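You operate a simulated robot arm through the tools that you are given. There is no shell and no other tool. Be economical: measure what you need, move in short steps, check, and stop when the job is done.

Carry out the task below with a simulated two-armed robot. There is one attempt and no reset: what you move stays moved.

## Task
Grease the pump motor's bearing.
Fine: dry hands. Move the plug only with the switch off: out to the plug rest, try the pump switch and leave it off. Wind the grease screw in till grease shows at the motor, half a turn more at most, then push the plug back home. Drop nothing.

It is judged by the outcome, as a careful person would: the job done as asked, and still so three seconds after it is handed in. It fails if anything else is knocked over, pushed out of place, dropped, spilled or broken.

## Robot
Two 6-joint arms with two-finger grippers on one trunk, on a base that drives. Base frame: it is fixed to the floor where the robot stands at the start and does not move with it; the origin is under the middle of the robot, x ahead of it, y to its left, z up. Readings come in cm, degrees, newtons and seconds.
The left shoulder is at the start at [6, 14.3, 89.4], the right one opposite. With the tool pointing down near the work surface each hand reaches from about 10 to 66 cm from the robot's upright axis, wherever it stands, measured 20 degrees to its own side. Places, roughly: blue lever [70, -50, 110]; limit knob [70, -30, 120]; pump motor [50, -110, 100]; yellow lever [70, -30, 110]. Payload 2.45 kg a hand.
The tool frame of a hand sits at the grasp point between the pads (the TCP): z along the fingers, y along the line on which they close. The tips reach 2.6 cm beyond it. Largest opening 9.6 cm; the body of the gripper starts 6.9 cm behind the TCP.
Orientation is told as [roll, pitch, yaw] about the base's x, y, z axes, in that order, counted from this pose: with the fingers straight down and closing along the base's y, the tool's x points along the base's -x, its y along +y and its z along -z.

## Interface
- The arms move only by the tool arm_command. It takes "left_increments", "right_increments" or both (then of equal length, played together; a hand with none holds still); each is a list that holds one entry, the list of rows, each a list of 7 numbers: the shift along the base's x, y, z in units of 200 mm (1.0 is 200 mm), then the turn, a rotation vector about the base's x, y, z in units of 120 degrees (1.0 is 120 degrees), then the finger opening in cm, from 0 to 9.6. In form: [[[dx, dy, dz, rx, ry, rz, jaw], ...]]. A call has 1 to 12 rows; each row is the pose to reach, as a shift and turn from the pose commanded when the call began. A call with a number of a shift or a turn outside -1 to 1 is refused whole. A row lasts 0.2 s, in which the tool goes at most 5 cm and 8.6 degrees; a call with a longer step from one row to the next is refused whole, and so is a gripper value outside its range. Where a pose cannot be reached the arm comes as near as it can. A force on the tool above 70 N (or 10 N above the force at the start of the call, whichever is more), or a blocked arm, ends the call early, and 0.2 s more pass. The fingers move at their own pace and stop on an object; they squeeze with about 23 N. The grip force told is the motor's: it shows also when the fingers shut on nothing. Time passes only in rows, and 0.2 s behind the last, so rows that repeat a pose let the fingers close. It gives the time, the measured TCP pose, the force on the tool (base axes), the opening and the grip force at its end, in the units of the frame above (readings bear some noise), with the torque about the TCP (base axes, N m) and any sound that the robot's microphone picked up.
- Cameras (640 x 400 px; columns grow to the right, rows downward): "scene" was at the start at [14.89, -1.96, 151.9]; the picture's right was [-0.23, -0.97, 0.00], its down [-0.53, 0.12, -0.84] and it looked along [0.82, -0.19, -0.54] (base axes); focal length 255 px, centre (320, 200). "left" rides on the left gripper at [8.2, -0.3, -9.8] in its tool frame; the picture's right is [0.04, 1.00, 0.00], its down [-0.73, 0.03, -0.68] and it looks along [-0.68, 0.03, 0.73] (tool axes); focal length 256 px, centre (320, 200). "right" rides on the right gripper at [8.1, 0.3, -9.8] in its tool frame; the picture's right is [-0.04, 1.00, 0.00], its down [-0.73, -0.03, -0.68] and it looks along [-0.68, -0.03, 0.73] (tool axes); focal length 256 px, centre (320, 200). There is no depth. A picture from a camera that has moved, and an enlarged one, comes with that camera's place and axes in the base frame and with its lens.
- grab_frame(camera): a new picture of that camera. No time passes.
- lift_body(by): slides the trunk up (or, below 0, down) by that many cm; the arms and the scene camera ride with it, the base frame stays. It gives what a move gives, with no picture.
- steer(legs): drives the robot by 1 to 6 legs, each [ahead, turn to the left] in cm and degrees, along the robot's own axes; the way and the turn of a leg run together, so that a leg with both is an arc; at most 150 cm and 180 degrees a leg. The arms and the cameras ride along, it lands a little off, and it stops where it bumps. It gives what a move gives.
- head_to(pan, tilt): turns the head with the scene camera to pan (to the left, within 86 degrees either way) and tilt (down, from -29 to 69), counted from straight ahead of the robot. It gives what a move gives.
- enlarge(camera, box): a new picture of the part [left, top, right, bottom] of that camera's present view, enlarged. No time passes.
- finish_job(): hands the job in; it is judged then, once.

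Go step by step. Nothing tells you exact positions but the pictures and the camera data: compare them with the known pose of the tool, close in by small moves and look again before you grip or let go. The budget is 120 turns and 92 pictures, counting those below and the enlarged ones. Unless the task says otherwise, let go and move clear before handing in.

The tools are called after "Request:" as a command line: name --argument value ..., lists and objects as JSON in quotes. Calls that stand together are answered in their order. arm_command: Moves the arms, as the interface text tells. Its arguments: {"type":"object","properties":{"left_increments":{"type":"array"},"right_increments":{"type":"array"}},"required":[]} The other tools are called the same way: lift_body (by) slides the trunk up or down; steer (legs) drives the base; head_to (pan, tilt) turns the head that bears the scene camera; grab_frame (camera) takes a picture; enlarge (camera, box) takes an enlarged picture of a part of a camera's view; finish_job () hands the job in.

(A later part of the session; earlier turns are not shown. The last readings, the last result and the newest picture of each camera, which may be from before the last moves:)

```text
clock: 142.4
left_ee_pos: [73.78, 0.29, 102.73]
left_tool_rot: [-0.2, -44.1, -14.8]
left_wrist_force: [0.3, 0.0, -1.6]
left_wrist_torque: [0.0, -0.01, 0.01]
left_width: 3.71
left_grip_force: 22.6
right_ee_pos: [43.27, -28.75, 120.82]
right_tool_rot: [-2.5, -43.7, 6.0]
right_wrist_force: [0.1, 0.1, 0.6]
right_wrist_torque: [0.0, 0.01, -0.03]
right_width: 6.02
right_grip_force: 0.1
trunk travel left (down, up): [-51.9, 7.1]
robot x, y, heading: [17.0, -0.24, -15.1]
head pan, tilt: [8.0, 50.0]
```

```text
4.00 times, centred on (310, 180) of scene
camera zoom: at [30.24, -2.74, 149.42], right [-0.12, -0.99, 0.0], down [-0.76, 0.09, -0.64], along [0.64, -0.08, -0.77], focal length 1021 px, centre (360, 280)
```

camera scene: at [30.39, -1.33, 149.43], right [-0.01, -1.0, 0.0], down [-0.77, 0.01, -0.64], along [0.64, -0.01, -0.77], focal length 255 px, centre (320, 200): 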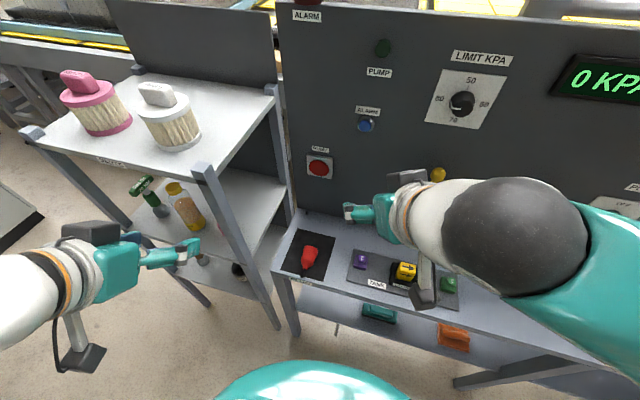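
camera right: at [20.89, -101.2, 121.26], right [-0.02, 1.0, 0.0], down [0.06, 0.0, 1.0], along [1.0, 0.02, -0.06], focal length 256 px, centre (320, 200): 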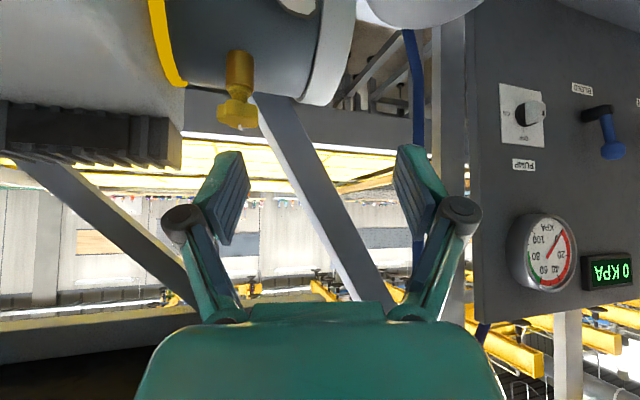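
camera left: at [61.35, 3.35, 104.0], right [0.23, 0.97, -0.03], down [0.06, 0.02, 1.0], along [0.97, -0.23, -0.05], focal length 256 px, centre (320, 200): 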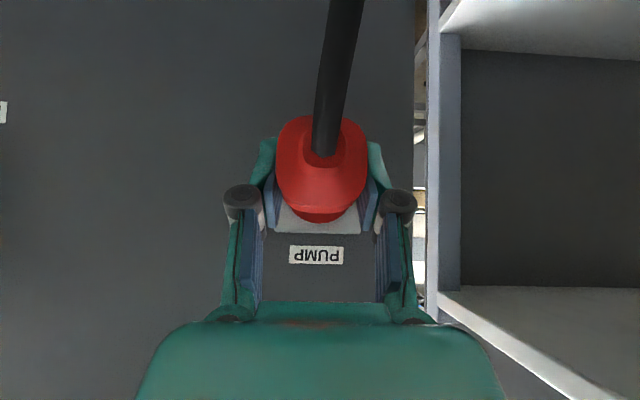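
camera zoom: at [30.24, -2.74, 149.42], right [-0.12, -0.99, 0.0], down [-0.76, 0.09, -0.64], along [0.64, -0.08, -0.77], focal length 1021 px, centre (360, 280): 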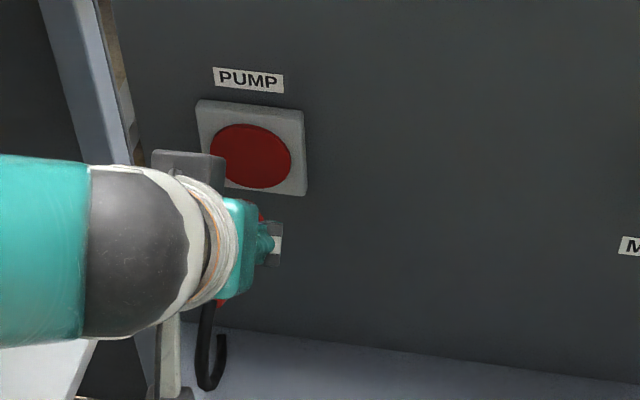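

Alignment matches the original plugged pose within about 0.1 cm. I push the plug in along the panel normal.

Request:
arm_command --left_increments '[[[0.05, -0.014, 0, 0, 0, 0, 0], [0.1, -0.028, 0, 0, 0, 0, 0], [0.15, -0.042, 0, 0, 0, 0, 0], [0.19, -0.053, 0, 0, 0, 0, 0], [0.22, -0.062, 0, 0, 0, 0, 0], [0.24, -0.067, 0, 0, 0, 0, 0], [0.255, -0.071, 0, 0, 0, 0, 0], [0.27, -0.0755, 0, 0, 0, 0, 0], [0.28, -0.078, 0, 0, 0, 0, 0], [0.286, -0.08, 0, 0, 0, 0, 0], [0.286, -0.08, 0, 0, 0, 0, 0]]]'

Request:
grab_frame --camera "left"

```text
clock: 144.8
left_ee_pos: [79.16, -1.04, 102.51]
left_tool_rot: [-0.1, -44.1, -15.1]
left_wrist_force: [-26.5, 7.8, -3.2]
left_wrist_torque: [0.12, 0.35, -0.63]
left_width: 3.73
left_grip_force: 22.9
right_ee_pos: [42.86, -28.59, 120.94]
right_tool_rot: [-2.7, -43.9, 6.1]
right_wrist_force: [0.4, 0.0, -0.6]
right_wrist_torque: [-0.03, 0.01, -0.02]
right_width: 6.0
right_grip_force: 0.0
trunk travel left (down, up): [-51.9, 7.1]
robot x, y, heading: [16.79, -0.38, -15.0]
head pan, tilt: [8.0, 50.0]
```

```text
6 pictures are left
camera left: at [66.67, 1.89, 103.97], right [0.23, 0.97, -0.03], down [0.06, 0.02, 1.0], along [0.97, -0.23, -0.06], focal length 256 px, centre (320, 200)
```

left: 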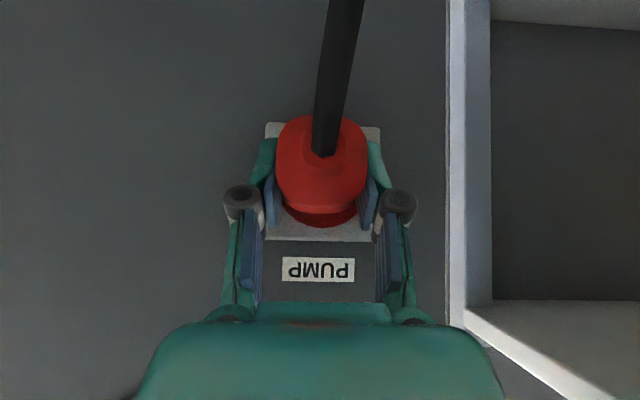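

Request:
arm_command --left_increments '[[[0.01, -0.0027, 0, 0, 0, 0, 0], [0.02, -0.0054, 0, 0, 0, 0, 0], [0.03, -0.008, 0, 0, 0, 0, 0], [0.04, -0.011, 0, 0, 0, 0, 0], [0.04, -0.011, 0, 0, 0, 0, 0]]]'

```text
clock: 146.1
left_ee_pos: [79.12, -1.2, 102.62]
left_tool_rot: [0.0, -44.0, -15.3]
left_wrist_force: [-60.8, 19.6, 0.3]
left_wrist_torque: [0.0, 0.69, -1.44]
left_width: 3.69
left_grip_force: 23.3
right_ee_pos: [42.36, -28.39, 121.11]
right_tool_rot: [-2.7, -44.2, 6.3]
right_wrist_force: [0.2, -1.1, -0.2]
right_wrist_torque: [0.0, -0.02, -0.01]
right_width: 6.01
right_grip_force: 0.0
trunk travel left (down, up): [-51.9, 7.1]
robot x, y, heading: [16.7, -0.32, -15.1]
head pan, tilt: [8.0, 50.0]
```

Request:
enlarge --camera "left" --box '[240, 90, 400, 290]'

Request:
enlarge --camera "scene" --box '[270, 130, 350, 210]'

```text
2.00 times, centred on (320, 190) of left
camera zoom: at [66.72, 1.92, 104.02], right [0.24, 0.97, -0.03], down [0.06, 0.01, 1.0], along [0.97, -0.24, -0.06], focal length 512 px, centre (320, 220)
```

zoom: 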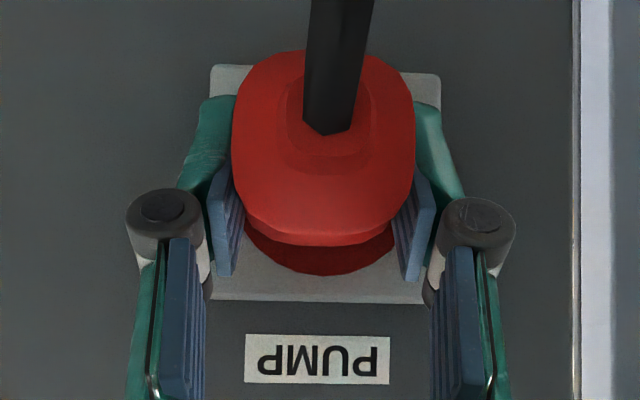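

```text
5.00 times, centred on (310, 170) of scene
camera zoom: at [29.14, -2.4, 149.53], right [-0.12, -0.99, 0.0], down [-0.76, 0.09, -0.65], along [0.64, -0.08, -0.76], focal length 1276 px, centre (370, 350)
```

zoom: 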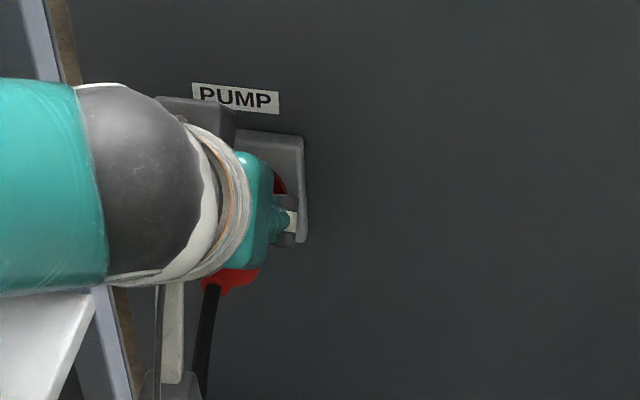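

The right fingertip is meeting the socket plate just before the plug seats (torque shows contact 2 cm to that side). I withdraw, set the plug back on its rest, and will regrip with a steeper hand slightly further back.

Request:
arm_command --left_increments '[[[-0.04, 0.011, 0, 0, 0, 0, 0], [-0.08, 0.021, 0, 0, 0, 0, 0], [-0.13, 0.035, 0, 0, 0, 0, 0], [-0.19, 0.051, 0, 0, 0, 0, 0], [-0.26, 0.07, 0, 0, 0, 0, 0], [-0.34, 0.091, 0, 0, 0, 0, 0], [-0.42, 0.112, 0, 0, 0, 0, 0], [-0.5, 0.12, 0, 0, 0, 0, 0], [-0.58, 0.13, 0, 0, 0, 0, 0], [-0.66, 0.135, 0, 0, 0, 0, 0], [-0.66, 0.135, 0, 0, 0, 0, 0]]]'

```text
clock: 148.4
left_ee_pos: [66.98, 1.25, 102.51]
left_tool_rot: [-0.2, -44.1, -14.9]
left_wrist_force: [0.4, -0.6, 0.0]
left_wrist_torque: [-0.01, -0.01, 0.0]
left_width: 3.72
left_grip_force: 23.3
right_ee_pos: [43.3, -28.63, 120.82]
right_tool_rot: [-2.6, -43.7, 6.0]
right_wrist_force: [0.2, 0.2, -0.2]
right_wrist_torque: [0.0, 0.01, 0.01]
right_width: 6.0
right_grip_force: 0.1
trunk travel left (down, up): [-51.9, 7.1]
robot x, y, heading: [16.54, -0.29, -15.1]
head pan, tilt: [8.0, 50.0]
```

Request:
arm_command --left_increments '[[[0, 0, -0.08, 0, 0, 0, 0], [0, 0, -0.17, 0, 0, 0, 0], [0, 0, -0.27, 0, 0, 0, 0], [0, 0, -0.37, 0, 0, 0, 0], [0, 0, -0.47, 0, 0, 0, 0], [0, 0, -0.57, 0, 0, 0, 0], [0, 0, -0.67, 0, 0, 0, 0], [0, 0, -0.76, 0, 0, 0, 0], [0, 0, -0.84, 0, 0, 0, 0], [0, 0, -0.91, 0, 0, 0, 0], [0, 0, -0.96, 0, 0, 0, 0], [0, 0, -0.975, 0, 0, 0, 0]]]'

Request:
arm_command --left_increments '[[[0, 0, -0.004, 0, 0, 0, 0], [0, 0, -0.009, 0, 0, 0, 0], [0, 0, -0.011, 0, 0, 0, 0], [0, 0, -0.011, 0, 0, 0, 0]]]'

```text
clock: 151.1
left_ee_pos: [66.95, 1.14, 83.15]
left_tool_rot: [-0.2, -44.2, -14.9]
left_wrist_force: [0.2, -0.6, -0.1]
left_wrist_torque: [0.04, 0.0, -0.03]
left_width: 3.72
left_grip_force: 23.1
right_ee_pos: [43.19, -28.6, 120.87]
right_tool_rot: [-2.4, -43.7, 5.9]
right_wrist_force: [-0.5, 0.7, 0.9]
right_wrist_torque: [-0.01, 0.01, 0.0]
right_width: 5.99
right_grip_force: 0.0
trunk travel left (down, up): [-51.9, 7.1]
robot x, y, heading: [16.73, -0.35, -14.9]
head pan, tilt: [8.0, 50.0]
```

```text
clock: 152.1
left_ee_pos: [67.02, 1.03, 82.93]
left_tool_rot: [-0.2, -44.1, -15.0]
left_wrist_force: [-0.5, 0.3, -0.7]
left_wrist_torque: [0.01, 0.02, 0.0]
left_width: 3.74
left_grip_force: 23.0
right_ee_pos: [43.06, -28.74, 120.91]
right_tool_rot: [-2.5, -43.7, 6.1]
right_wrist_force: [0.3, 0.1, 0.1]
right_wrist_torque: [-0.02, 0.01, 0.02]
right_width: 6.0
right_grip_force: 0.1
trunk travel left (down, up): [-51.9, 7.1]
robot x, y, heading: [16.84, -0.26, -15.0]
head pan, tilt: [8.0, 50.0]
```

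Request:
arm_command --left_increments '[[[0, 0, -0.005, 0, 0, 0, 0], [0, 0, -0.01, 0, 0, 0, 0], [0, 0, -0.01, 0, 0, 0, 4], [0, 0, -0.01, 0, 0, 0, 6], [0, 0, -0.01, 0, 0, 0, 9], [0, 0, -0.01, 0, 0, 0, 9], [-0.005, 0.001, 0.01, 0, 0, 0, 9], [-0.01, 0.003, 0.015, 0.0137, 0.051, 0, 9], [-0.0145, 0.004, 0.015, 0.0275, 0.102, 0, 9], [-0.0145, 0.004, 0.015, 0.041, 0.153, 0, 9], [-0.0145, 0.004, 0.006, 0.041, 0.153, 0, 9], [-0.0145, 0.004, 0.002, 0.041, 0.153, 0, 9]]]'

Request:
grab_frame --camera "left"

```text
clock: 154.7
left_ee_pos: [66.83, 1.12, 82.93]
left_tool_rot: [-0.2, -25.1, -14.9]
left_wrist_force: [-0.1, -0.8, -0.7]
left_wrist_torque: [0.0, -0.02, 0.01]
left_width: 8.98
left_grip_force: 0.1
right_ee_pos: [43.2, -28.71, 120.81]
right_tool_rot: [-2.5, -43.7, 5.9]
right_wrist_force: [-0.2, 0.0, 0.1]
right_wrist_torque: [0.01, -0.02, 0.0]
right_width: 5.98
right_grip_force: 0.1
trunk travel left (down, up): [-51.9, 7.1]
robot x, y, heading: [16.19, -0.05, -14.9]
head pan, tilt: [8.0, 50.0]
```

```text
3 pictures are left
camera left: at [55.49, 3.95, 88.42], right [0.22, 0.97, -0.02], down [0.37, -0.07, 0.93], along [0.9, -0.21, -0.38], focal length 256 px, centre (320, 200)
```

left: 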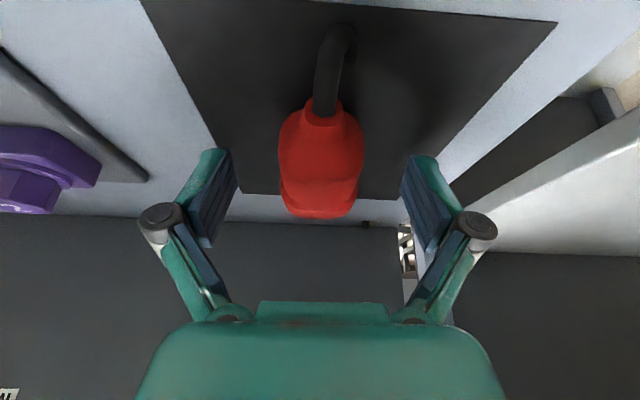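

A good steep grip view: plug centred, fingers will clear the plate by about 0.9 cm. I close and lift slowly.

Request:
arm_command --left_increments '[[[0, 0, 0, 0, 0, 0, 6], [0, 0, 0, 0, 0, 0, 3], [0, 0, 0, 0, 0, 0, 0], [0, 0, 0, 0, 0, 0, 0], [0, 0, 0, 0, 0, 0, 0], [0, 0, 0.005, 0, 0, 0, 0], [0, 0, 0.015, 0, 0, 0, 0], [0, 0, 0.03, 0, 0, 0, 0], [0, 0, 0.045, 0, 0, 0, 0], [0, 0, 0.065, 0, 0, 0, 0], [0, 0, 0.085, 0, 0, 0, 0], [0, 0, 0.1, 0, 0, 0, 0]]]'

```text
clock: 157.2
left_ee_pos: [66.76, 1.27, 84.91]
left_tool_rot: [-0.2, -25.1, -15.1]
left_wrist_force: [0.4, -0.4, -1.9]
left_wrist_torque: [-0.01, 0.0, 0.01]
left_width: 3.72
left_grip_force: 23.4
right_ee_pos: [43.33, -28.69, 120.81]
right_tool_rot: [-2.6, -43.7, 6.1]
right_wrist_force: [0.4, 0.2, -0.5]
right_wrist_torque: [0.02, -0.02, 0.02]
right_width: 6.01
right_grip_force: 0.1
trunk travel left (down, up): [-51.9, 7.1]
robot x, y, heading: [16.62, -0.23, -15.2]
head pan, tilt: [8.0, 50.0]
```

Request:
arm_command --left_increments '[[[0, 0, 0.04, 0, 0, 0, 0], [0, 0, 0.1, 0, 0, 0, 0], [0, 0, 0.18, 0, 0, 0, 0], [0, 0, 0.27, 0, 0, 0, 0], [0, 0, 0.36, 0, 0, 0, 0], [0, 0, 0.45, 0, 0, 0, 0], [0, 0, 0.54, 0, 0, 0, 0], [0, 0, 0.63, 0, 0, 0, 0], [0, 0, 0.72, 0, 0, 0, 0], [0, 0, 0.8, 0, 0, 0, 0], [0, 0, 0.86, 0, 0, 0, 0], [0, 0, 0.8975, 0, 0, 0, 0]]]'

Request:
arm_command --left_increments '[[[0.05, 0, 0, 0, 0, 0, 0], [0.12, -0.01, 0, 0, 0, 0, 0], [0.2, -0.02, 0, 0, 0, 0, 0], [0.27, -0.035, 0, 0, 0, 0, 0], [0.33, -0.045, 0, 0, 0, 0, 0], [0.33, -0.045, 0, 0, 0, 0, 0]]]'

Request:
grab_frame --camera "left"

```text
clock: 159.8
left_ee_pos: [66.72, 1.34, 102.96]
left_tool_rot: [-0.2, -25.1, -14.9]
left_wrist_force: [0.6, -0.9, -0.2]
left_wrist_torque: [0.02, -0.02, 0.0]
left_width: 3.72
left_grip_force: 22.4
right_ee_pos: [43.17, -28.7, 120.82]
right_tool_rot: [-2.5, -43.6, 6.0]
right_wrist_force: [0.2, -0.2, 1.1]
right_wrist_torque: [-0.01, -0.01, -0.05]
right_width: 6.0
right_grip_force: 0.0
trunk travel left (down, up): [-51.9, 7.1]
robot x, y, heading: [16.71, -0.38, -15.3]
head pan, tilt: [8.0, 50.0]
```

```text
clock: 161.2
left_ee_pos: [73.31, 0.42, 102.95]
left_tool_rot: [-0.1, -25.1, -15.0]
left_wrist_force: [-0.6, 0.4, -0.8]
left_wrist_torque: [0.0, -0.02, 0.0]
left_width: 3.73
left_grip_force: 23.0
right_ee_pos: [43.16, -28.69, 120.82]
right_tool_rot: [-2.5, -43.8, 6.0]
right_wrist_force: [0.2, 1.5, 0.2]
right_wrist_torque: [-0.02, -0.02, 0.02]
right_width: 5.99
right_grip_force: 0.1
trunk travel left (down, up): [-51.9, 7.1]
robot x, y, heading: [16.77, -0.43, -14.7]
head pan, tilt: [8.0, 50.0]
```

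```text
2 pictures are left
camera left: at [62.09, 3.12, 108.32], right [0.22, 0.97, -0.02], down [0.37, -0.07, 0.93], along [0.9, -0.21, -0.38], focal length 256 px, centre (320, 200)
```

left: 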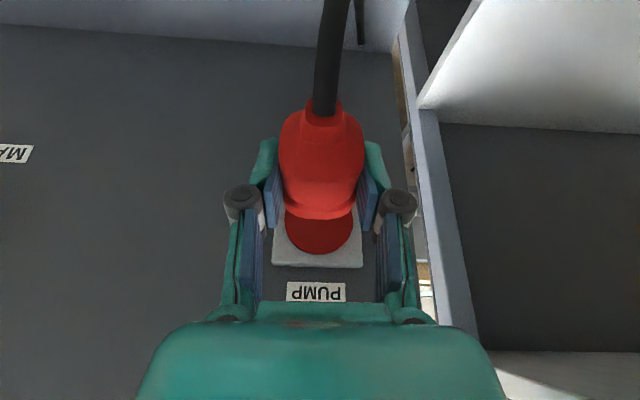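

Lined up with the socket. Pushing in along the normal again.

Request:
arm_command --left_increments '[[[0.05, -0.0135, 0, 0, 0, 0, 0], [0.1, -0.027, 0, 0, 0, 0, 0], [0.15, -0.04, 0, 0, 0, 0, 0], [0.19, -0.051, 0, 0, 0, 0, 0], [0.22, -0.059, 0, 0, 0, 0, 0], [0.245, -0.065, 0, 0, 0, 0, 0], [0.265, -0.071, 0, 0, 0, 0, 0], [0.28, -0.075, 0, 0, 0, 0, 0], [0.29, -0.077, 0, 0, 0, 0, 0], [0.3, -0.08, 0, 0, 0, 0, 0], [0.3, -0.08, 0, 0, 0, 0, 0]]]'

```text
clock: 163.7
left_ee_pos: [79.2, -1.28, 103.01]
left_tool_rot: [-0.2, -25.0, -15.0]
left_wrist_force: [-7.5, 1.6, -1.8]
left_wrist_torque: [0.04, 0.03, -0.2]
left_width: 3.72
left_grip_force: 22.6
right_ee_pos: [43.05, -28.73, 120.85]
right_tool_rot: [-2.5, -43.8, 5.9]
right_wrist_force: [-0.1, -0.8, -0.8]
right_wrist_torque: [-0.01, 0.02, 0.0]
right_width: 6.02
right_grip_force: 0.1
trunk travel left (down, up): [-51.9, 7.1]
robot x, y, heading: [16.57, -0.24, -14.9]
head pan, tilt: [8.0, 50.0]
```

Contact is at the plug's right edge, so the plug is slightly out of square. I back off a touch, yaw 2.5 degrees to the right, and push again.

Request:
arm_command --left_increments '[[[-0.02, 0.005, 0, 0, 0, 0, 0], [-0.018, 0.013, 0, 0, 0, -0.0208, 0], [-0.018, 0.013, 0, 0, 0, -0.0208, 0], [0.002, 0.008, 0, 0, 0, -0.0208, 0], [0.012, 0.005, 0, 0, 0, -0.0208, 0], [0.022, 0.002, 0, 0, 0, -0.0208, 0], [0.022, 0.002, 0, 0, 0, -0.0208, 0]]]'

```text
clock: 165.2
left_ee_pos: [79.41, -1.13, 102.92]
left_tool_rot: [-0.1, -24.9, -17.4]
left_wrist_force: [-18.7, 4.8, -4.6]
left_wrist_torque: [0.06, 0.54, 0.09]
left_width: 3.76
left_grip_force: 23.2
right_ee_pos: [42.95, -28.57, 120.94]
right_tool_rot: [-2.4, -43.8, 5.9]
right_wrist_force: [0.3, 0.7, -0.1]
right_wrist_torque: [-0.01, -0.02, 0.0]
right_width: 5.99
right_grip_force: 0.0
trunk travel left (down, up): [-51.9, 7.1]
robot x, y, heading: [16.75, -0.35, -14.9]
head pan, tilt: [8.0, 50.0]
```

Side load is now balanced, but contact is low on the plug: it sits slightly nose-up and low. I back off, tip the nose down 4 degrees, raise half a centimetre, and push.

Request:
arm_command --left_increments '[[[-0.03, 0.008, 0, 0, 0, 0, 0], [-0.04, 0.011, 0.013, 0.005, 0.016, 0, 0], [-0.04, 0.011, 0.0265, 0.01, 0.032, 0, 0], [-0.02, 0.005, 0.0265, 0.01, 0.032, 0, 0], [0, 0, 0.0265, 0.01, 0.032, 0, 0], [0.01, -0.003, 0.0265, 0.01, 0.032, 0, 0], [0.02, -0.006, 0.0265, 0.01, 0.032, 0, 0], [0.02, -0.006, 0.0265, 0.01, 0.032, 0, 0]]]'

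```text
clock: 167.1
left_ee_pos: [79.83, -0.99, 103.41]
left_tool_rot: [-0.1, -20.7, -17.3]
left_wrist_force: [-24.1, 11.0, -4.9]
left_wrist_torque: [0.08, 0.51, 0.62]
left_width: 3.72
left_grip_force: 23.5
right_ee_pos: [42.96, -28.5, 120.89]
right_tool_rot: [-2.6, -43.9, 6.0]
right_wrist_force: [0.1, 0.4, 0.0]
right_wrist_torque: [-0.05, 0.03, 0.03]
right_width: 6.01
right_grip_force: 0.0
trunk travel left (down, up): [-51.9, 7.1]
robot x, y, heading: [16.6, -0.37, -15.1]
head pan, tilt: [8.0, 50.0]
```

Request:
arm_command --left_increments '[[[-0.02, 0.005, 0, 0, 0, 0, 0], [-0.021, 0.001, 0.005, 0.004, 0.012, 0.011, 0], [-0.011, -0.002, 0.005, 0.004, 0.012, 0.011, 0], [-0.001, -0.0045, 0.005, 0.004, 0.012, 0.011, 0], [0.01, -0.0075, 0.005, 0.004, 0.012, 0.011, 0], [0.02, -0.01, 0.005, 0.004, 0.012, 0.011, 0], [0.03, -0.013, 0.005, 0.004, 0.012, 0.011, 0], [0.03, -0.013, 0.005, 0.004, 0.012, 0.011, 0]]]'

```text
clock: 168.8
left_ee_pos: [79.88, -1.42, 103.8]
left_tool_rot: [0.1, -19.1, -16.3]
left_wrist_force: [-46.2, 11.1, 5.1]
left_wrist_torque: [-0.18, 0.63, -1.09]
left_width: 3.74
left_grip_force: 23.4
right_ee_pos: [42.5, -28.55, 121.05]
right_tool_rot: [-2.6, -44.1, 6.2]
right_wrist_force: [0.0, 0.4, 0.0]
right_wrist_torque: [0.0, 0.0, 0.0]
right_width: 6.02
right_grip_force: 0.1
trunk travel left (down, up): [-51.9, 7.1]
robot x, y, heading: [16.55, -0.39, -15.0]
head pan, tilt: [8.0, 50.0]
```

Request:
enlarge --camera "left" --box '[230, 80, 410, 310]'

```text
1.74 times, centred on (320, 195) of left
camera zoom: at [69.14, 1.43, 110.35], right [0.24, 0.97, -0.01], down [0.46, -0.11, 0.88], along [0.85, -0.22, -0.47], focal length 445 px, centre (320, 209)
```

zoom: 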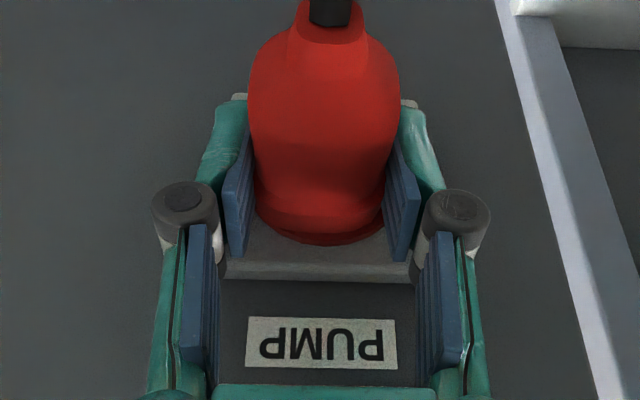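

The plug now covers the socket concentrically but sits about 0.2 cm high. I ease off, lower slightly, and press again.

Request:
arm_command --left_increments '[[[-0.03, 0.008, 0, 0, 0, 0, 0], [-0.035, 0.01, -0.012, 0, 0, 0, 0], [-0.03, 0.01, -0.02, 0, 0, -0.006, 0], [-0.02, 0.008, -0.02, 0, 0, -0.006, 0], [-0.01, 0.006, -0.02, 0, 0, -0.006, 0], [0, 0.003, -0.02, 0, 0, -0.006, 0], [0.008, 0.001, -0.02, 0, 0, -0.006, 0], [0.008, 0.001, -0.02, 0, 0, -0.006, 0]]]'

```text
clock: 170.7
left_ee_pos: [79.75, -1.26, 103.56]
left_tool_rot: [0.2, -19.0, -16.8]
left_wrist_force: [-54.3, 12.0, 18.3]
left_wrist_torque: [0.06, 0.49, 0.11]
left_width: 3.73
left_grip_force: 22.5
right_ee_pos: [42.22, -28.55, 121.14]
right_tool_rot: [-2.7, -44.2, 6.1]
right_wrist_force: [-0.2, 0.5, -0.6]
right_wrist_torque: [0.0, -0.03, 0.0]
right_width: 6.0
right_grip_force: 0.0
trunk travel left (down, up): [-51.9, 7.1]
robot x, y, heading: [16.65, -0.22, -14.8]
head pan, tilt: [8.0, 50.0]
```

Load is now square and the plug sits flush. I test whether it is held by easing back just past zero force.

Request:
arm_command --left_increments '[[[-0.02, 0.005, 0.004, 0, 0, 0, 0], [-0.035, 0.009, 0.008, 0, 0, 0, 0], [-0.048, 0.013, 0.01, 0, 0, 0, 0], [-0.052, 0.014, 0.01, 0, 0, 0, 0], [-0.052, 0.014, 0.01, 0, 0, 0, 0]]]'

```text
clock: 171.8
left_ee_pos: [79.79, -1.2, 103.44]
left_tool_rot: [-0.1, -19.8, -16.8]
left_wrist_force: [-13.3, 4.1, 5.3]
left_wrist_torque: [0.15, 0.14, 0.25]
left_width: 3.72
left_grip_force: 23.2
right_ee_pos: [43.05, -28.59, 120.82]
right_tool_rot: [-2.5, -43.7, 6.1]
right_wrist_force: [0.3, 0.5, 0.0]
right_wrist_torque: [-0.04, 0.0, 0.02]
right_width: 5.99
right_grip_force: 0.1
trunk travel left (down, up): [-51.9, 7.1]
robot x, y, heading: [16.7, -0.16, -15.1]
head pan, tilt: [8.0, 50.0]
```

Request:
arm_command --left_increments '[[[-0.008, 0.002, 0, 0, 0, 0, 0], [-0.016, 0.004, 0.0, 0, 0, 0, 0], [-0.024, 0.0065, 0, 0, 0, 0, 0], [-0.024, 0.0065, 0, 0, 0, 0, 0]]]'

```text
clock: 172.8
left_ee_pos: [79.36, -1.14, 103.31]
left_tool_rot: [-0.1, -19.6, -16.9]
left_wrist_force: [-0.1, 0.5, -0.7]
left_wrist_torque: [-0.01, -0.03, 0.02]
left_width: 3.75
left_grip_force: 23.1
right_ee_pos: [43.15, -28.62, 120.75]
right_tool_rot: [-2.5, -43.7, 5.9]
right_wrist_force: [-0.2, 0.3, -0.3]
right_wrist_torque: [0.02, 0.01, -0.03]
right_width: 6.0
right_grip_force: 0.0
trunk travel left (down, up): [-51.9, 7.1]
robot x, y, heading: [16.5, -0.35, -14.8]
head pan, tilt: [8.0, 50.0]
```

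The plug came back freely, so it is not latched yet. Angles now look square; I press in again from this slightly lower line.

Request:
arm_command --left_increments '[[[0.01, -0.003, 0, 0, 0, 0, 0], [0.02, -0.006, 0, 0, 0, 0, 0], [0.03, -0.009, 0, 0, 0, 0, 0], [0.04, -0.012, 0, 0, 0, 0, 0], [0.05, -0.015, 0, 0, 0, 0, 0], [0.058, -0.0175, 0, 0, 0, 0, 0], [0.058, -0.0175, 0, 0, 0, 0, 0]]]'

```text
clock: 174.4
left_ee_pos: [79.83, -1.32, 103.33]
left_tool_rot: [0.1, -18.9, -17.0]
left_wrist_force: [-39.2, 12.0, -2.3]
left_wrist_torque: [-0.18, 0.71, 0.28]
left_width: 3.72
left_grip_force: 23.1
right_ee_pos: [42.65, -28.48, 120.97]
right_tool_rot: [-2.6, -44.0, 6.2]
right_wrist_force: [-0.6, -0.3, -0.3]
right_wrist_torque: [0.01, -0.01, 0.0]
right_width: 6.0
right_grip_force: 0.0
trunk travel left (down, up): [-51.9, 7.1]
robot x, y, heading: [16.87, -0.15, -15.0]
head pan, tilt: [8.0, 50.0]
```

Request:
arm_command --left_increments '[[[-0.015, 0.0045, 0, 0, 0, 0, 0], [-0.015, 0.0045, -0.01, 0, 0, 0, 0], [-0.015, 0.0045, -0.02, 0, 0, 0, 0], [-0.011, 0.014, -0.02, 0, 0, 0, 0], [-0.011, 0.02, -0.01, 0, 0, 0, 0], [-0.011, 0.02, 0.005, 0, 0, 0, 0], [-0.011, 0.014, 0.015, 0, 0, 0, 0], [-0.015, 0.0045, 0.02, 0, 0, 0, 0], [-0.019, -0.008, 0.015, 0, 0, 0, 0], [-0.019, -0.01, 0, 0, 0, 0, 0], [-0.017, -0.005, -0.01, 0, 0, 0, 0], [-0.01, 0.003, 0, 0, 0, 0, 0]]]'

```text
clock: 177.1
left_ee_pos: [79.82, -1.19, 103.45]
left_tool_rot: [0.0, -19.3, -16.8]
left_wrist_force: [-29.5, 12.5, 4.0]
left_wrist_torque: [0.56, 0.36, 0.35]
left_width: 3.74
left_grip_force: 23.4
right_ee_pos: [42.84, -28.49, 121.09]
right_tool_rot: [-2.5, -43.8, 6.1]
right_wrist_force: [-0.2, -0.8, -0.3]
right_wrist_torque: [0.02, -0.02, 0.02]
right_width: 5.98
right_grip_force: 0.1
trunk travel left (down, up): [-51.9, 7.1]
robot x, y, heading: [16.28, -0.54, -14.8]
head pan, tilt: [8.0, 50.0]
```

Request:
arm_command --left_increments '[[[-0.03, 0.009, 0, 0, 0, 0, 0], [-0.045, 0.01, 0.012, 0, 0, 0, 0], [-0.045, 0.009, 0.022, 0, 0, 0, 0], [-0.03, 0.0045, 0.022, 0, 0, 0, 0], [-0.02, 0.0015, 0.022, 0, 0, 0, 0], [-0.01, -0.0015, 0.022, 0, 0, 0, 0], [0, -0.0045, 0.022, 0, 0, 0, 0], [0.01, -0.0075, 0.022, 0, 0, 0, 0], [0.02, -0.0105, 0.022, 0, 0, 0, 0], [0.025, -0.012, 0.022, 0, 0, 0, 0]]]'

```text
clock: 179.2
left_ee_pos: [79.79, -1.42, 103.72]
left_tool_rot: [0.0, -18.8, -16.8]
left_wrist_force: [-50.6, 9.8, 3.6]
left_wrist_torque: [-0.13, 0.75, 0.23]
left_width: 3.72
left_grip_force: 23.1
right_ee_pos: [42.49, -28.51, 121.01]
right_tool_rot: [-2.6, -44.1, 6.0]
right_wrist_force: [0.5, 0.5, 0.0]
right_wrist_torque: [0.01, 0.01, 0.0]
right_width: 6.01
right_grip_force: 0.0
trunk travel left (down, up): [-51.9, 7.1]
robot x, y, heading: [16.88, -0.32, -15.1]
head pan, tilt: [8.0, 50.0]
```

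Working through the contact torques, it is the fingertips (2.3 cm either side) that meet the plate, not the plug. I withdraw, restore the earlier tilt, and set the plug on its rest again for a grip further back with the hand near vertical.

Request:
arm_command --left_increments '[[[-0.04, 0.012, 0, 0, 0, 0, 0], [-0.08, 0.023, 0, 0, 0, 0, 0], [-0.14, 0.04, 0, 0, 0, 0, 0], [-0.21, 0.06, 0, 0, 0, 0, 0], [-0.29, 0.08, 0, 0, 0, 0, 0], [-0.37, 0.1, 0, -0.004, -0.015, 0.006, 0], [-0.45, 0.11, 0, -0.008, -0.03, 0.012, 0], [-0.53, 0.12, 0, -0.012, -0.045, 0.016, 0], [-0.61, 0.125, 0, -0.012, -0.045, 0.016, 0], [-0.68, 0.13, 0, -0.012, -0.045, 0.016, 0], [-0.68, 0.13, 0, -0.012, -0.045, 0.016, 0]]]'

```text
clock: 181.7
left_ee_pos: [67.22, 0.88, 103.69]
left_tool_rot: [0.0, -25.2, -15.0]
left_wrist_force: [-0.3, 0.1, -1.1]
left_wrist_torque: [0.03, 0.01, 0.0]
left_width: 3.74
left_grip_force: 23.4
right_ee_pos: [43.06, -28.7, 120.91]
right_tool_rot: [-2.5, -43.7, 6.0]
right_wrist_force: [0.3, 0.8, 0.5]
right_wrist_torque: [-0.03, 0.0, 0.01]
right_width: 6.01
right_grip_force: 0.0
trunk travel left (down, up): [-51.9, 7.1]
robot x, y, heading: [16.5, -0.25, -14.7]
head pan, tilt: [8.0, 50.0]
```

Request:
arm_command --left_increments '[[[-0.01, 0.005, -0.08, 0, 0, 0, 0], [-0.02, 0.015, -0.17, 0, 0, 0, 0], [-0.02, 0.015, -0.27, 0, 0, 0, 0], [-0.02, 0.015, -0.37, 0, 0, 0, 0], [-0.02, 0.015, -0.47, 0, 0, 0, 0], [-0.02, 0.015, -0.57, 0, 0, 0, 0], [-0.02, 0.015, -0.67, 0, 0, 0, 0], [-0.02, 0.015, -0.77, 0, 0, 0, 0], [-0.02, 0.015, -0.86, 0, 0, 0, 0], [-0.02, 0.015, -0.93, 0, 0, 0, 0], [-0.02, 0.015, -0.97, 0, 0, 0, 0], [-0.02, 0.015, -0.99, 0, 0, 0, 0]]]'

Request:
arm_command --left_increments '[[[0, 0, -0.01, 0, 0, 0, 0], [0, 0, -0.02, 0, 0, 0, 0], [0, 0, -0.03, 0, 0, 0, 0], [0, 0, -0.037, 0, 0, 0, 0], [0, 0, -0.037, 0, 0, 0, 0]]]'

```text
clock: 184.2
left_ee_pos: [66.7, 1.11, 83.92]
left_tool_rot: [0.0, -25.3, -14.8]
left_wrist_force: [-0.4, 0.2, 0.1]
left_wrist_torque: [-0.03, 0.01, 0.0]
left_width: 3.74
left_grip_force: 23.0
right_ee_pos: [43.28, -28.79, 120.9]
right_tool_rot: [-2.5, -43.6, 6.0]
right_wrist_force: [-0.2, 0.4, -0.1]
right_wrist_torque: [-0.03, 0.0, 0.02]
right_width: 5.99
right_grip_force: 0.0
trunk travel left (down, up): [-51.9, 7.1]
robot x, y, heading: [16.55, 0.01, -14.9]
head pan, tilt: [8.0, 50.0]
```

```text
clock: 185.4
left_ee_pos: [66.85, 1.26, 83.42]
left_tool_rot: [0.0, -25.2, -14.9]
left_wrist_force: [-1.3, -0.5, 12.1]
left_wrist_torque: [0.01, 0.42, -0.01]
left_width: 3.7
left_grip_force: 22.4
right_ee_pos: [43.12, -28.68, 120.9]
right_tool_rot: [-2.5, -43.8, 6.0]
right_wrist_force: [-0.4, 0.0, -0.6]
right_wrist_torque: [0.03, 0.03, 0.05]
right_width: 6.0
right_grip_force: 0.1
trunk travel left (down, up): [-51.9, 7.1]
robot x, y, heading: [16.46, -0.26, -15.0]
head pan, tilt: [8.0, 50.0]
```

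Request:
arm_command --left_increments '[[[0, 0, 0.005, 0, 0, 0, 2], [0, 0, 0.005, 0, 0, 0, 4], [0, 0, 0.005, 0, 0, 0, 6], [0, 0, 0.005, 0, 0, 0, 8], [-0.008, 0.002, 0.015, 0.0108, 0.04, 0, 8], [-0.016, 0.004, 0.015, 0.0215, 0.08, 0, 8], [-0.024, 0.0065, 0.015, 0.0323, 0.121, 0, 8], [-0.024, 0.0065, 0.015, 0.043, 0.161, 0, 8], [-0.024, 0.0065, 0, 0.043, 0.161, 0, 8], [-0.024, 0.0065, -0.02, 0.043, 0.161, 0, 8], [-0.024, 0.0065, -0.028, 0.043, 0.161, 0, 8], [-0.024, 0.0065, -0.028, 0.043, 0.161, 0, 8]]]'

```text
clock: 188.1
left_ee_pos: [66.43, 1.3, 82.69]
left_tool_rot: [0.1, -5.3, -15.0]
left_wrist_force: [0.7, 0.7, -0.7]
left_wrist_torque: [0.0, 0.01, 0.01]
left_width: 8.0
left_grip_force: 0.1
right_ee_pos: [43.37, -28.67, 120.87]
right_tool_rot: [-2.4, -43.7, 6.1]
right_wrist_force: [0.7, -0.5, -0.1]
right_wrist_torque: [-0.01, 0.04, 0.02]
right_width: 6.01
right_grip_force: 0.1
trunk travel left (down, up): [-51.9, 7.1]
robot x, y, heading: [16.46, -0.21, -14.9]
head pan, tilt: [8.0, 50.0]
```

Request:
arm_command --left_increments '[[[0, 0, 0, 0, 0, 0, 6], [0, 0, 0, 0, 0, 0, 4], [0, 0, 0, 0, 0, 0, 2], [0, 0, 0, 0, 0, 0, 0], [0, 0, 0, 0, 0, 0, 0], [0, 0, 0, 0, 0, 0, 0]]]'

Request:
arm_command --left_increments '[[[0, 0, 0.004, 0, 0, 0, 0], [0, 0, 0.01, 0, 0, 0, 0], [0, 0, 0.018, 0, 0, 0, 0], [0, 0, 0.028, 0, 0, 0, 0], [0, 0, 0.04, 0, 0, 0, 0], [0, 0, 0.055, 0, 0, 0, 0], [0, 0, 0.07, 0, 0, 0, 0], [0, 0, 0.07, 0, 0, 0, 0]]]'

```text
clock: 189.4
left_ee_pos: [66.41, 1.35, 82.77]
left_tool_rot: [-0.2, -5.1, -15.0]
left_wrist_force: [-0.9, -0.3, 0.1]
left_wrist_torque: [-0.01, 0.0, 0.0]
left_width: 3.73
left_grip_force: 22.8
right_ee_pos: [43.18, -28.69, 120.92]
right_tool_rot: [-2.5, -43.7, 6.1]
right_wrist_force: [0.0, 0.6, -0.6]
right_wrist_torque: [-0.04, 0.02, -0.01]
right_width: 6.01
right_grip_force: 0.0
trunk travel left (down, up): [-51.9, 7.1]
robot x, y, heading: [16.62, -0.31, -15.1]
head pan, tilt: [8.0, 50.0]
```

```text
clock: 191.2
left_ee_pos: [66.44, 1.21, 84.07]
left_tool_rot: [-0.1, -5.2, -15.0]
left_wrist_force: [-0.6, 0.1, 0.2]
left_wrist_torque: [-0.03, -0.01, 0.01]
left_width: 3.74
left_grip_force: 22.5
right_ee_pos: [43.22, -28.63, 120.87]
right_tool_rot: [-2.4, -43.6, 5.9]
right_wrist_force: [0.7, 0.4, 0.3]
right_wrist_torque: [0.0, -0.05, 0.01]
right_width: 6.01
right_grip_force: 0.2
trunk travel left (down, up): [-51.9, 7.1]
robot x, y, heading: [16.34, -0.2, -15.2]
head pan, tilt: [8.0, 50.0]
```

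Held well with the near-vertical grip. My pictures also show I was about 0.3 cm too far right before; I recompute the socket axis (socket about [82.25,-1.65], normal yaw -16.2) and lift.

Request:
arm_command --left_increments '[[[0, 0, 0.04, 0, 0, 0, 0], [0, 0, 0.11, 0, 0, 0, 0], [0, 0, 0.19, 0, 0, 0, 0], [0, 0, 0.28, 0, 0, 0, 0], [0, 0, 0.37, 0, 0, 0, 0], [0, 0, 0.46, 0, 0, 0, 0], [0, 0, 0.55, 0, 0, 0, 0], [0, 0, 0.64, 0, 0, 0, 0], [0, 0, 0.73, 0, 0, -0.005, 0], [0, 0, 0.82, 0, 0, -0.01, 0], [0, 0, 0.89, 0, 0, -0.01, 0], [0, 0, 0.925, 0, 0, -0.01, 0]]]'

Request:
arm_command --left_increments '[[[0.06, 0, 0, 0, 0, 0, 0], [0.13, 0, 0, 0, 0, 0, 0], [0.2, -0.005, 0, 0, 0, 0, 0], [0.27, -0.01, 0, 0, 0, 0, 0], [0.33, -0.0125, 0, 0, 0, 0, 0], [0.33, -0.0125, 0, 0, 0, 0, 0]]]'

```text
clock: 193.8
left_ee_pos: [66.38, 1.38, 102.61]
left_tool_rot: [-0.1, -5.2, -16.1]
left_wrist_force: [-0.5, -0.1, -0.9]
left_wrist_torque: [0.0, -0.02, -0.01]
left_width: 3.73
left_grip_force: 22.7
right_ee_pos: [43.17, -28.73, 120.77]
right_tool_rot: [-2.6, -43.7, 6.0]
right_wrist_force: [0.1, 0.3, 0.4]
right_wrist_torque: [-0.01, 0.03, 0.04]
right_width: 5.99
right_grip_force: 0.1
trunk travel left (down, up): [-51.9, 7.1]
robot x, y, heading: [16.5, -0.47, -15.0]
head pan, tilt: [8.0, 50.0]
```

```text
clock: 195.2
left_ee_pos: [72.97, 0.98, 102.57]
left_tool_rot: [-0.1, -5.2, -16.3]
left_wrist_force: [-0.9, -0.1, -0.9]
left_wrist_torque: [-0.02, -0.01, 0.01]
left_width: 3.72
left_grip_force: 23.1
right_ee_pos: [43.23, -28.71, 120.94]
right_tool_rot: [-2.5, -43.8, 6.1]
right_wrist_force: [0.3, 0.3, -0.3]
right_wrist_torque: [-0.02, -0.01, 0.04]
right_width: 6.0
right_grip_force: 0.0
trunk travel left (down, up): [-51.9, 7.1]
robot x, y, heading: [16.72, 0.17, -15.1]
head pan, tilt: [8.0, 50.0]
```

Request:
arm_command --left_increments '[[[0.06, -0.0175, 0, 0, 0, 0, 0], [0.12, -0.035, 0, 0, 0, 0, 0], [0.17, -0.0495, 0, 0, 0, 0, 0], [0.205, -0.06, 0, 0, 0, 0, 0], [0.23, -0.067, 0, 0, 0, 0, 0], [0.25, -0.073, 0, 0, 0, 0, 0], [0.265, -0.077, 0, 0, 0, 0, 0], [0.28, -0.0815, 0, 0, 0, 0, 0], [0.29, -0.0845, 0, 0, 0, 0, 0], [0.3, -0.0875, 0, 0, 0, 0, 0], [0.3, -0.0875, 0, 0, 0, 0, 0]]]'

```text
clock: 197.7
left_ee_pos: [79.01, -0.59, 102.52]
left_tool_rot: [-0.1, -5.1, -16.2]
left_wrist_force: [0.4, 0.5, -1.3]
left_wrist_torque: [0.0, -0.03, -0.02]
left_width: 3.75
left_grip_force: 23.2
right_ee_pos: [43.36, -28.74, 120.81]
right_tool_rot: [-2.6, -43.6, 6.1]
right_wrist_force: [-0.1, 0.1, 0.5]
right_wrist_torque: [0.03, -0.03, 0.0]
right_width: 6.0
right_grip_force: 0.0
trunk travel left (down, up): [-51.9, 7.1]
robot x, y, heading: [16.53, -0.46, -15.0]
head pan, tilt: [8.0, 50.0]
```

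Request:
arm_command --left_increments '[[[0.008, -0.0023, 0, 0, 0, 0, 0], [0.016, -0.0047, 0, 0, 0, 0, 0], [0.024, -0.007, 0, 0, 0, 0, 0], [0.032, -0.0093, 0, 0, 0, 0, 0], [0.04, -0.0117, 0, 0, 0, 0, 0], [0.048, -0.014, 0, 0, 0, 0, 0], [0.048, -0.014, 0, 0, 0, 0, 0]]]'

```text
clock: 199.2
left_ee_pos: [78.86, -0.52, 102.7]
left_tool_rot: [0.1, -4.4, -16.4]
left_wrist_force: [-49.2, 19.1, -16.6]
left_wrist_torque: [-1.23, -3.52, -0.66]
left_width: 3.71
left_grip_force: 23.2
right_ee_pos: [42.52, -28.41, 120.95]
right_tool_rot: [-2.7, -44.0, 6.2]
right_wrist_force: [0.1, -1.0, 0.2]
right_wrist_torque: [0.0, 0.01, 0.0]
right_width: 6.0
right_grip_force: 0.1
trunk travel left (down, up): [-51.9, 7.1]
robot x, y, heading: [16.98, -0.14, -14.8]
head pan, tilt: [8.0, 50.0]
```

The gripper's front block now meets the panel first, so vertical is too steep; about 15-20 degrees is the workable tilt. I return the plug to its rest for one more regrip at 20 degrees.

Request:
arm_command --left_increments '[[[-0.04, 0.012, 0, 0, 0, 0, 0], [-0.08, 0.023, 0, 0, 0, 0, 0], [-0.14, 0.04, 0, 0, 0, 0, 0], [-0.21, 0.06, 0, 0, 0, 0, 0], [-0.29, 0.08, 0, 0, 0, 0, 0], [-0.37, 0.1, 0, 0, 0, 0, 0], [-0.45, 0.11, 0, 0, 0, 0, 0], [-0.53, 0.115, 0, 0, 0, 0, 0], [-0.61, 0.115, 0, 0, 0, 0.005, 0], [-0.67, 0.115, 0, 0, 0, 0.01, 0], [-0.67, 0.115, 0, 0, 0, 0.01, 0]]]'

Request:
arm_command --left_increments '[[[0, 0, -0.08, 0, 0, 0, 0], [0, 0, -0.17, 0, 0, 0, 0], [0, 0, -0.27, 0, 0, 0, 0], [0, 0, -0.37, 0, 0, 0, 0], [0, 0, -0.47, 0, 0, 0, 0], [0, 0, -0.57, 0, 0, 0, 0], [0, 0, -0.67, 0, 0, 0, 0], [0, 0, -0.77, 0, 0, 0, 0], [0, 0, -0.85, 0, 0, 0, 0], [0, 0, -0.91, 0, 0, 0, 0], [0, 0, -0.94, 0, 0, 0, 0], [0, 0, -0.955, 0, 0, 0, 0]]]'

```text
clock: 201.7
left_ee_pos: [66.58, 1.36, 102.61]
left_tool_rot: [-0.1, -5.2, -15.1]
left_wrist_force: [0.3, 0.1, -0.8]
left_wrist_torque: [0.03, 0.01, 0.01]
left_width: 3.75
left_grip_force: 22.7
right_ee_pos: [43.23, -28.76, 120.9]
right_tool_rot: [-2.6, -43.7, 6.0]
right_wrist_force: [0.4, 0.5, 0.6]
right_wrist_torque: [-0.01, 0.01, -0.01]
right_width: 5.98
right_grip_force: 0.0
trunk travel left (down, up): [-51.9, 7.1]
robot x, y, heading: [16.57, -0.3, -14.9]
head pan, tilt: [8.0, 50.0]
```

```text
clock: 204.2
left_ee_pos: [66.57, 1.27, 83.42]
left_tool_rot: [-0.1, -5.2, -15.0]
left_wrist_force: [-0.4, -0.4, -1.3]
left_wrist_torque: [0.01, 0.0, -0.02]
left_width: 3.71
left_grip_force: 22.5
right_ee_pos: [43.28, -28.62, 120.95]
right_tool_rot: [-2.5, -43.8, 6.0]
right_wrist_force: [0.3, 0.5, -0.4]
right_wrist_torque: [0.02, 0.02, 0.01]
right_width: 6.01
right_grip_force: 0.1
trunk travel left (down, up): [-51.9, 7.1]
robot x, y, heading: [16.6, -0.1, -14.8]
head pan, tilt: [8.0, 50.0]
```

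Request:
arm_command --left_increments '[[[0, 0, -0.01, 0, 0, 0, 0], [0, 0, -0.02, 0, 0, 0, 0], [0, 0, -0.03, 0, 0, 0, 0], [0, 0, -0.033, 0, 0, 0, 2], [0, 0, -0.033, 0, 0, 0, 4], [0, 0, -0.033, 0, 0, 0, 6], [0, 0, -0.02, 0, 0, 0, 8], [-0.004, 0.001, -0.005, -0.0163, -0.0605, 0, 8], [-0.008, 0.002, -0.005, -0.0325, -0.121, 0, 8], [-0.012, 0.003, -0.012, -0.0325, -0.121, 0, 8], [-0.012, 0.003, -0.018, -0.0325, -0.121, 0, 8], [-0.012, 0.003, -0.018, -0.0325, -0.121, 0, 8]]]'

Request:
arm_command --left_increments '[[[0, 0, 0, 0, 0, 0, 5], [0, 0, 0, 0, 0, 0, 2], [0, 0, 0, 0, 0, 0, 0], [0, 0, 0, 0, 0, 0, 0], [0, 0, 0, 0, 0, 0, 0], [0, 0, 0.004, 0, 0, 0, 0], [0, 0, 0.012, 0, 0, 0, 0], [0, 0, 0.022, 0, 0, 0, 0], [0, 0, 0.035, 0, 0, 0, 0], [0, 0, 0.05, 0, 0, 0, 0], [0, 0, 0.065, 0, 0, 0, 0]]]'

```text
clock: 206.8
left_ee_pos: [66.35, 1.5, 83.08]
left_tool_rot: [-0.1, -20.2, -15.0]
left_wrist_force: [0.1, 0.9, 0.5]
left_wrist_torque: [0.0, -0.02, 0.03]
left_width: 7.97
left_grip_force: 0.1
right_ee_pos: [43.2, -28.74, 120.8]
right_tool_rot: [-2.5, -43.8, 6.0]
right_wrist_force: [-0.4, 0.2, -0.5]
right_wrist_torque: [0.01, -0.03, 0.01]
right_width: 6.01
right_grip_force: 0.0
trunk travel left (down, up): [-51.9, 7.1]
robot x, y, heading: [16.56, -0.32, -15.0]
head pan, tilt: [8.0, 50.0]
```

```text
clock: 209.2
left_ee_pos: [66.25, 1.5, 84.27]
left_tool_rot: [-0.1, -20.2, -14.9]
left_wrist_force: [0.0, -0.4, -0.6]
left_wrist_torque: [0.03, -0.01, -0.01]
left_width: 3.73
left_grip_force: 23.3
right_ee_pos: [43.33, -28.65, 120.84]
right_tool_rot: [-2.6, -43.7, 6.0]
right_wrist_force: [0.5, 0.2, -0.6]
right_wrist_torque: [0.01, 0.01, 0.0]
right_width: 6.0
right_grip_force: 0.1
trunk travel left (down, up): [-51.9, 7.1]
robot x, y, heading: [16.79, -0.53, -15.1]
head pan, tilt: [8.0, 50.0]
```

Request:
arm_command --left_increments '[[[0, 0, 0.04, 0, 0, 0, 0], [0, 0, 0.11, 0, 0, 0, 0], [0, 0, 0.19, 0, 0, 0, 0], [0, 0, 0.28, 0, 0, 0, 0], [0, 0, 0.37, 0, 0, 0, 0], [0, 0, 0.46, 0, 0, 0, 0], [0, 0, 0.55, 0, 0, 0, 0], [0, 0, 0.64, 0, 0, 0, 0], [0, 0, 0.73, 0.003, 0.011, -0.003, 0], [0, 0, 0.82, 0.006, 0.022, -0.006, 0], [0, 0, 0.89, 0.0087, 0.032, -0.01, 0], [0, 0, 0.9365, 0.0087, 0.032, -0.01, 0]]]'

Request:
arm_command --left_increments '[[[0.06, 0, 0, 0, 0, 0, 0], [0.14, -0.005, 0, 0, 0, 0, 0], [0.22, -0.015, 0, 0, 0, 0, 0], [0.3, -0.028, 0, 0, 0, 0, 0], [0.38, -0.042, 0, 0, 0, 0, 0], [0.43, -0.052, 0, 0, 0, 0, 0], [0.464, -0.06, 0, 0, 0, 0, 0], [0.464, -0.06, 0, 0, 0, 0, 0]]]'

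Request:
enlarge --camera "left" --box '[200, 60, 440, 310]'

```text
clock: 211.8
left_ee_pos: [66.26, 1.36, 103.22]
left_tool_rot: [-0.1, -16.2, -16.2]
left_wrist_force: [0.1, -0.1, -0.3]
left_wrist_torque: [0.01, 0.01, 0.02]
left_width: 3.7
left_grip_force: 23.2
right_ee_pos: [43.11, -28.67, 120.88]
right_tool_rot: [-2.5, -43.8, 6.0]
right_wrist_force: [-0.6, -0.3, -0.4]
right_wrist_torque: [0.03, -0.01, -0.01]
right_width: 5.99
right_grip_force: 0.0
trunk travel left (down, up): [-51.9, 7.1]
robot x, y, heading: [16.92, -0.43, -15.1]
head pan, tilt: [8.0, 50.0]
```

```text
clock: 213.7
left_ee_pos: [75.61, 0.16, 103.15]
left_tool_rot: [-0.1, -16.2, -16.1]
left_wrist_force: [-0.5, 0.0, -1.0]
left_wrist_torque: [0.01, 0.01, 0.0]
left_width: 3.75
left_grip_force: 23.4
right_ee_pos: [43.2, -28.75, 120.78]
right_tool_rot: [-2.5, -43.7, 6.0]
right_wrist_force: [-0.2, -0.1, -0.4]
right_wrist_torque: [-0.01, -0.03, -0.01]
right_width: 6.01
right_grip_force: 0.0
trunk travel left (down, up): [-51.9, 7.1]
robot x, y, heading: [16.86, -0.48, -15.0]
head pan, tilt: [8.0, 50.0]
```

```text
1.60 times, centred on (320, 185) of left
camera zoom: at [65.29, 2.9, 110.35], right [0.24, 0.97, -0.01], down [0.5, -0.11, 0.86], along [0.83, -0.21, -0.52], focal length 410 px, centre (320, 224)
```

zoom: 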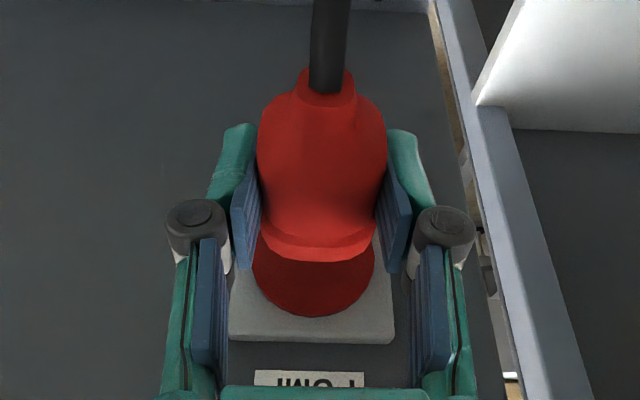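

The plug is nearly on axis; it needs about 0.15 cm more to the right and 0.15 cm up. Pushing in with that correction.

Request:
arm_command --left_increments '[[[0.03, -0.016, 0.0075, 0, 0, 0, 0], [0.07, -0.028, 0.0075, 0, 0, 0, 0], [0.11, -0.04, 0.0075, 0, 0, 0, 0], [0.14, -0.0485, 0.0075, 0, 0, 0, 0], [0.16, -0.054, 0.0075, 0, 0, 0, 0], [0.173, -0.058, 0.0075, 0, 0, 0, 0], [0.183, -0.061, 0.0075, 0, 0, 0, 0], [0.193, -0.064, 0.0075, 0, 0, 0, 0], [0.203, -0.067, 0.0075, 0, 0, 0, 0], [0.213, -0.07, 0.0075, 0, 0, 0, 0], [0.213, -0.07, 0.0075, 0, 0, 0, 0]]]'

```text
clock: 216.1
left_ee_pos: [79.55, -0.98, 103.39]
left_tool_rot: [-0.2, -16.0, -16.1]
left_wrist_force: [-18.7, 9.3, -2.5]
left_wrist_torque: [0.22, 0.45, -0.21]
left_width: 3.74
left_grip_force: 23.0
right_ee_pos: [42.95, -28.67, 120.98]
right_tool_rot: [-2.7, -43.8, 6.1]
right_wrist_force: [-0.2, 0.0, -0.5]
right_wrist_torque: [-0.03, 0.0, -0.02]
right_width: 6.01
right_grip_force: 0.0
trunk travel left (down, up): [-51.9, 7.1]
robot x, y, heading: [16.81, -0.5, -15.1]
head pan, tilt: [8.0, 50.0]
heard: snap
```

A snap was heard: the plug has latched. I press once more lightly and then ease back to test that it holds.

Request:
arm_command --left_increments '[[[0.01, -0.003, 0, 0, 0, 0, 0], [0.015, -0.0045, 0, 0, 0, 0, 0], [0.015, -0.0045, 0, 0, 0, 0, 0], [0, 0, 0, 0, 0, 0, 0], [-0.015, 0.0045, 0, 0, 0, 0, 0], [-0.028, 0.008, 0, 0, 0, 0, 0], [-0.028, 0.008, 0, 0, 0, 0, 0]]]'

```text
clock: 217.7
left_ee_pos: [79.36, -1.07, 103.28]
left_tool_rot: [-0.2, -16.2, -16.2]
left_wrist_force: [-0.1, -0.8, -0.7]
left_wrist_torque: [0.03, 0.01, -0.01]
left_width: 3.73
left_grip_force: 23.1
right_ee_pos: [43.28, -28.71, 120.87]
right_tool_rot: [-2.5, -43.7, 6.1]
right_wrist_force: [0.1, -0.2, -0.6]
right_wrist_torque: [0.0, -0.02, -0.02]
right_width: 6.02
right_grip_force: 0.0
trunk travel left (down, up): [-51.9, 7.1]
robot x, y, heading: [16.28, -0.33, -15.1]
head pan, tilt: [8.0, 50.0]
heard: snap
```

That second snap may be it releasing as I pulled. I press in again, and this time will let go without pulling.

Request:
arm_command --left_increments '[[[0.01, -0.003, 0, 0, 0, 0, 0], [0.02, -0.006, 0, 0, 0, 0, 0], [0.03, -0.009, 0, 0, 0, 0, 0], [0.04, -0.012, 0, 0, 0, 0, 0], [0.04, -0.012, 0, 0, 0, 0, 0]]]'

```text
clock: 218.8
left_ee_pos: [79.82, -1.19, 103.36]
left_tool_rot: [-0.1, -16.1, -16.1]
left_wrist_force: [-10.2, 7.9, 2.2]
left_wrist_torque: [0.22, 0.07, -0.23]
left_width: 3.74
left_grip_force: 23.4
right_ee_pos: [43.1, -28.58, 120.9]
right_tool_rot: [-2.4, -43.8, 6.0]
right_wrist_force: [0.2, -0.9, 0.0]
right_wrist_torque: [0.02, 0.0, -0.04]
right_width: 5.99
right_grip_force: 0.1
trunk travel left (down, up): [-51.9, 7.1]
robot x, y, heading: [16.81, 0.28, -15.1]
head pan, tilt: [8.0, 50.0]
heard: snap
```

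Snap again and it sits deeper. I give a last light push and open the fingers in place.

Request:
arm_command --left_increments '[[[0.01, -0.003, 0, 0, 0, 0, 0], [0.01, -0.003, 0, 0, 0, 0, 0], [0.002, -0.0006, 0, 0, 0, 0, 2], [0, 0, 0, 0, 0, 0, 4], [0, 0, 0, 0, 0, 0, 5.5], [0, 0, 0, 0, 0, 0, 7.5], [0, 0, 0, 0, 0, 0, 7.5]]]'

```text
clock: 220.4
left_ee_pos: [80.13, -1.28, 103.34]
left_tool_rot: [-0.1, -16.2, -16.2]
left_wrist_force: [-6.3, 2.2, -3.6]
left_wrist_torque: [0.27, 0.08, -0.21]
left_width: 7.5
left_grip_force: 0.1
right_ee_pos: [43.21, -28.72, 120.88]
right_tool_rot: [-2.4, -43.7, 6.0]
right_wrist_force: [0.5, -0.7, 1.0]
right_wrist_torque: [0.03, 0.0, 0.02]
right_width: 5.97
right_grip_force: 0.1
trunk travel left (down, up): [-51.9, 7.1]
robot x, y, heading: [16.72, -0.24, -14.9]
head pan, tilt: [8.0, 50.0]
```

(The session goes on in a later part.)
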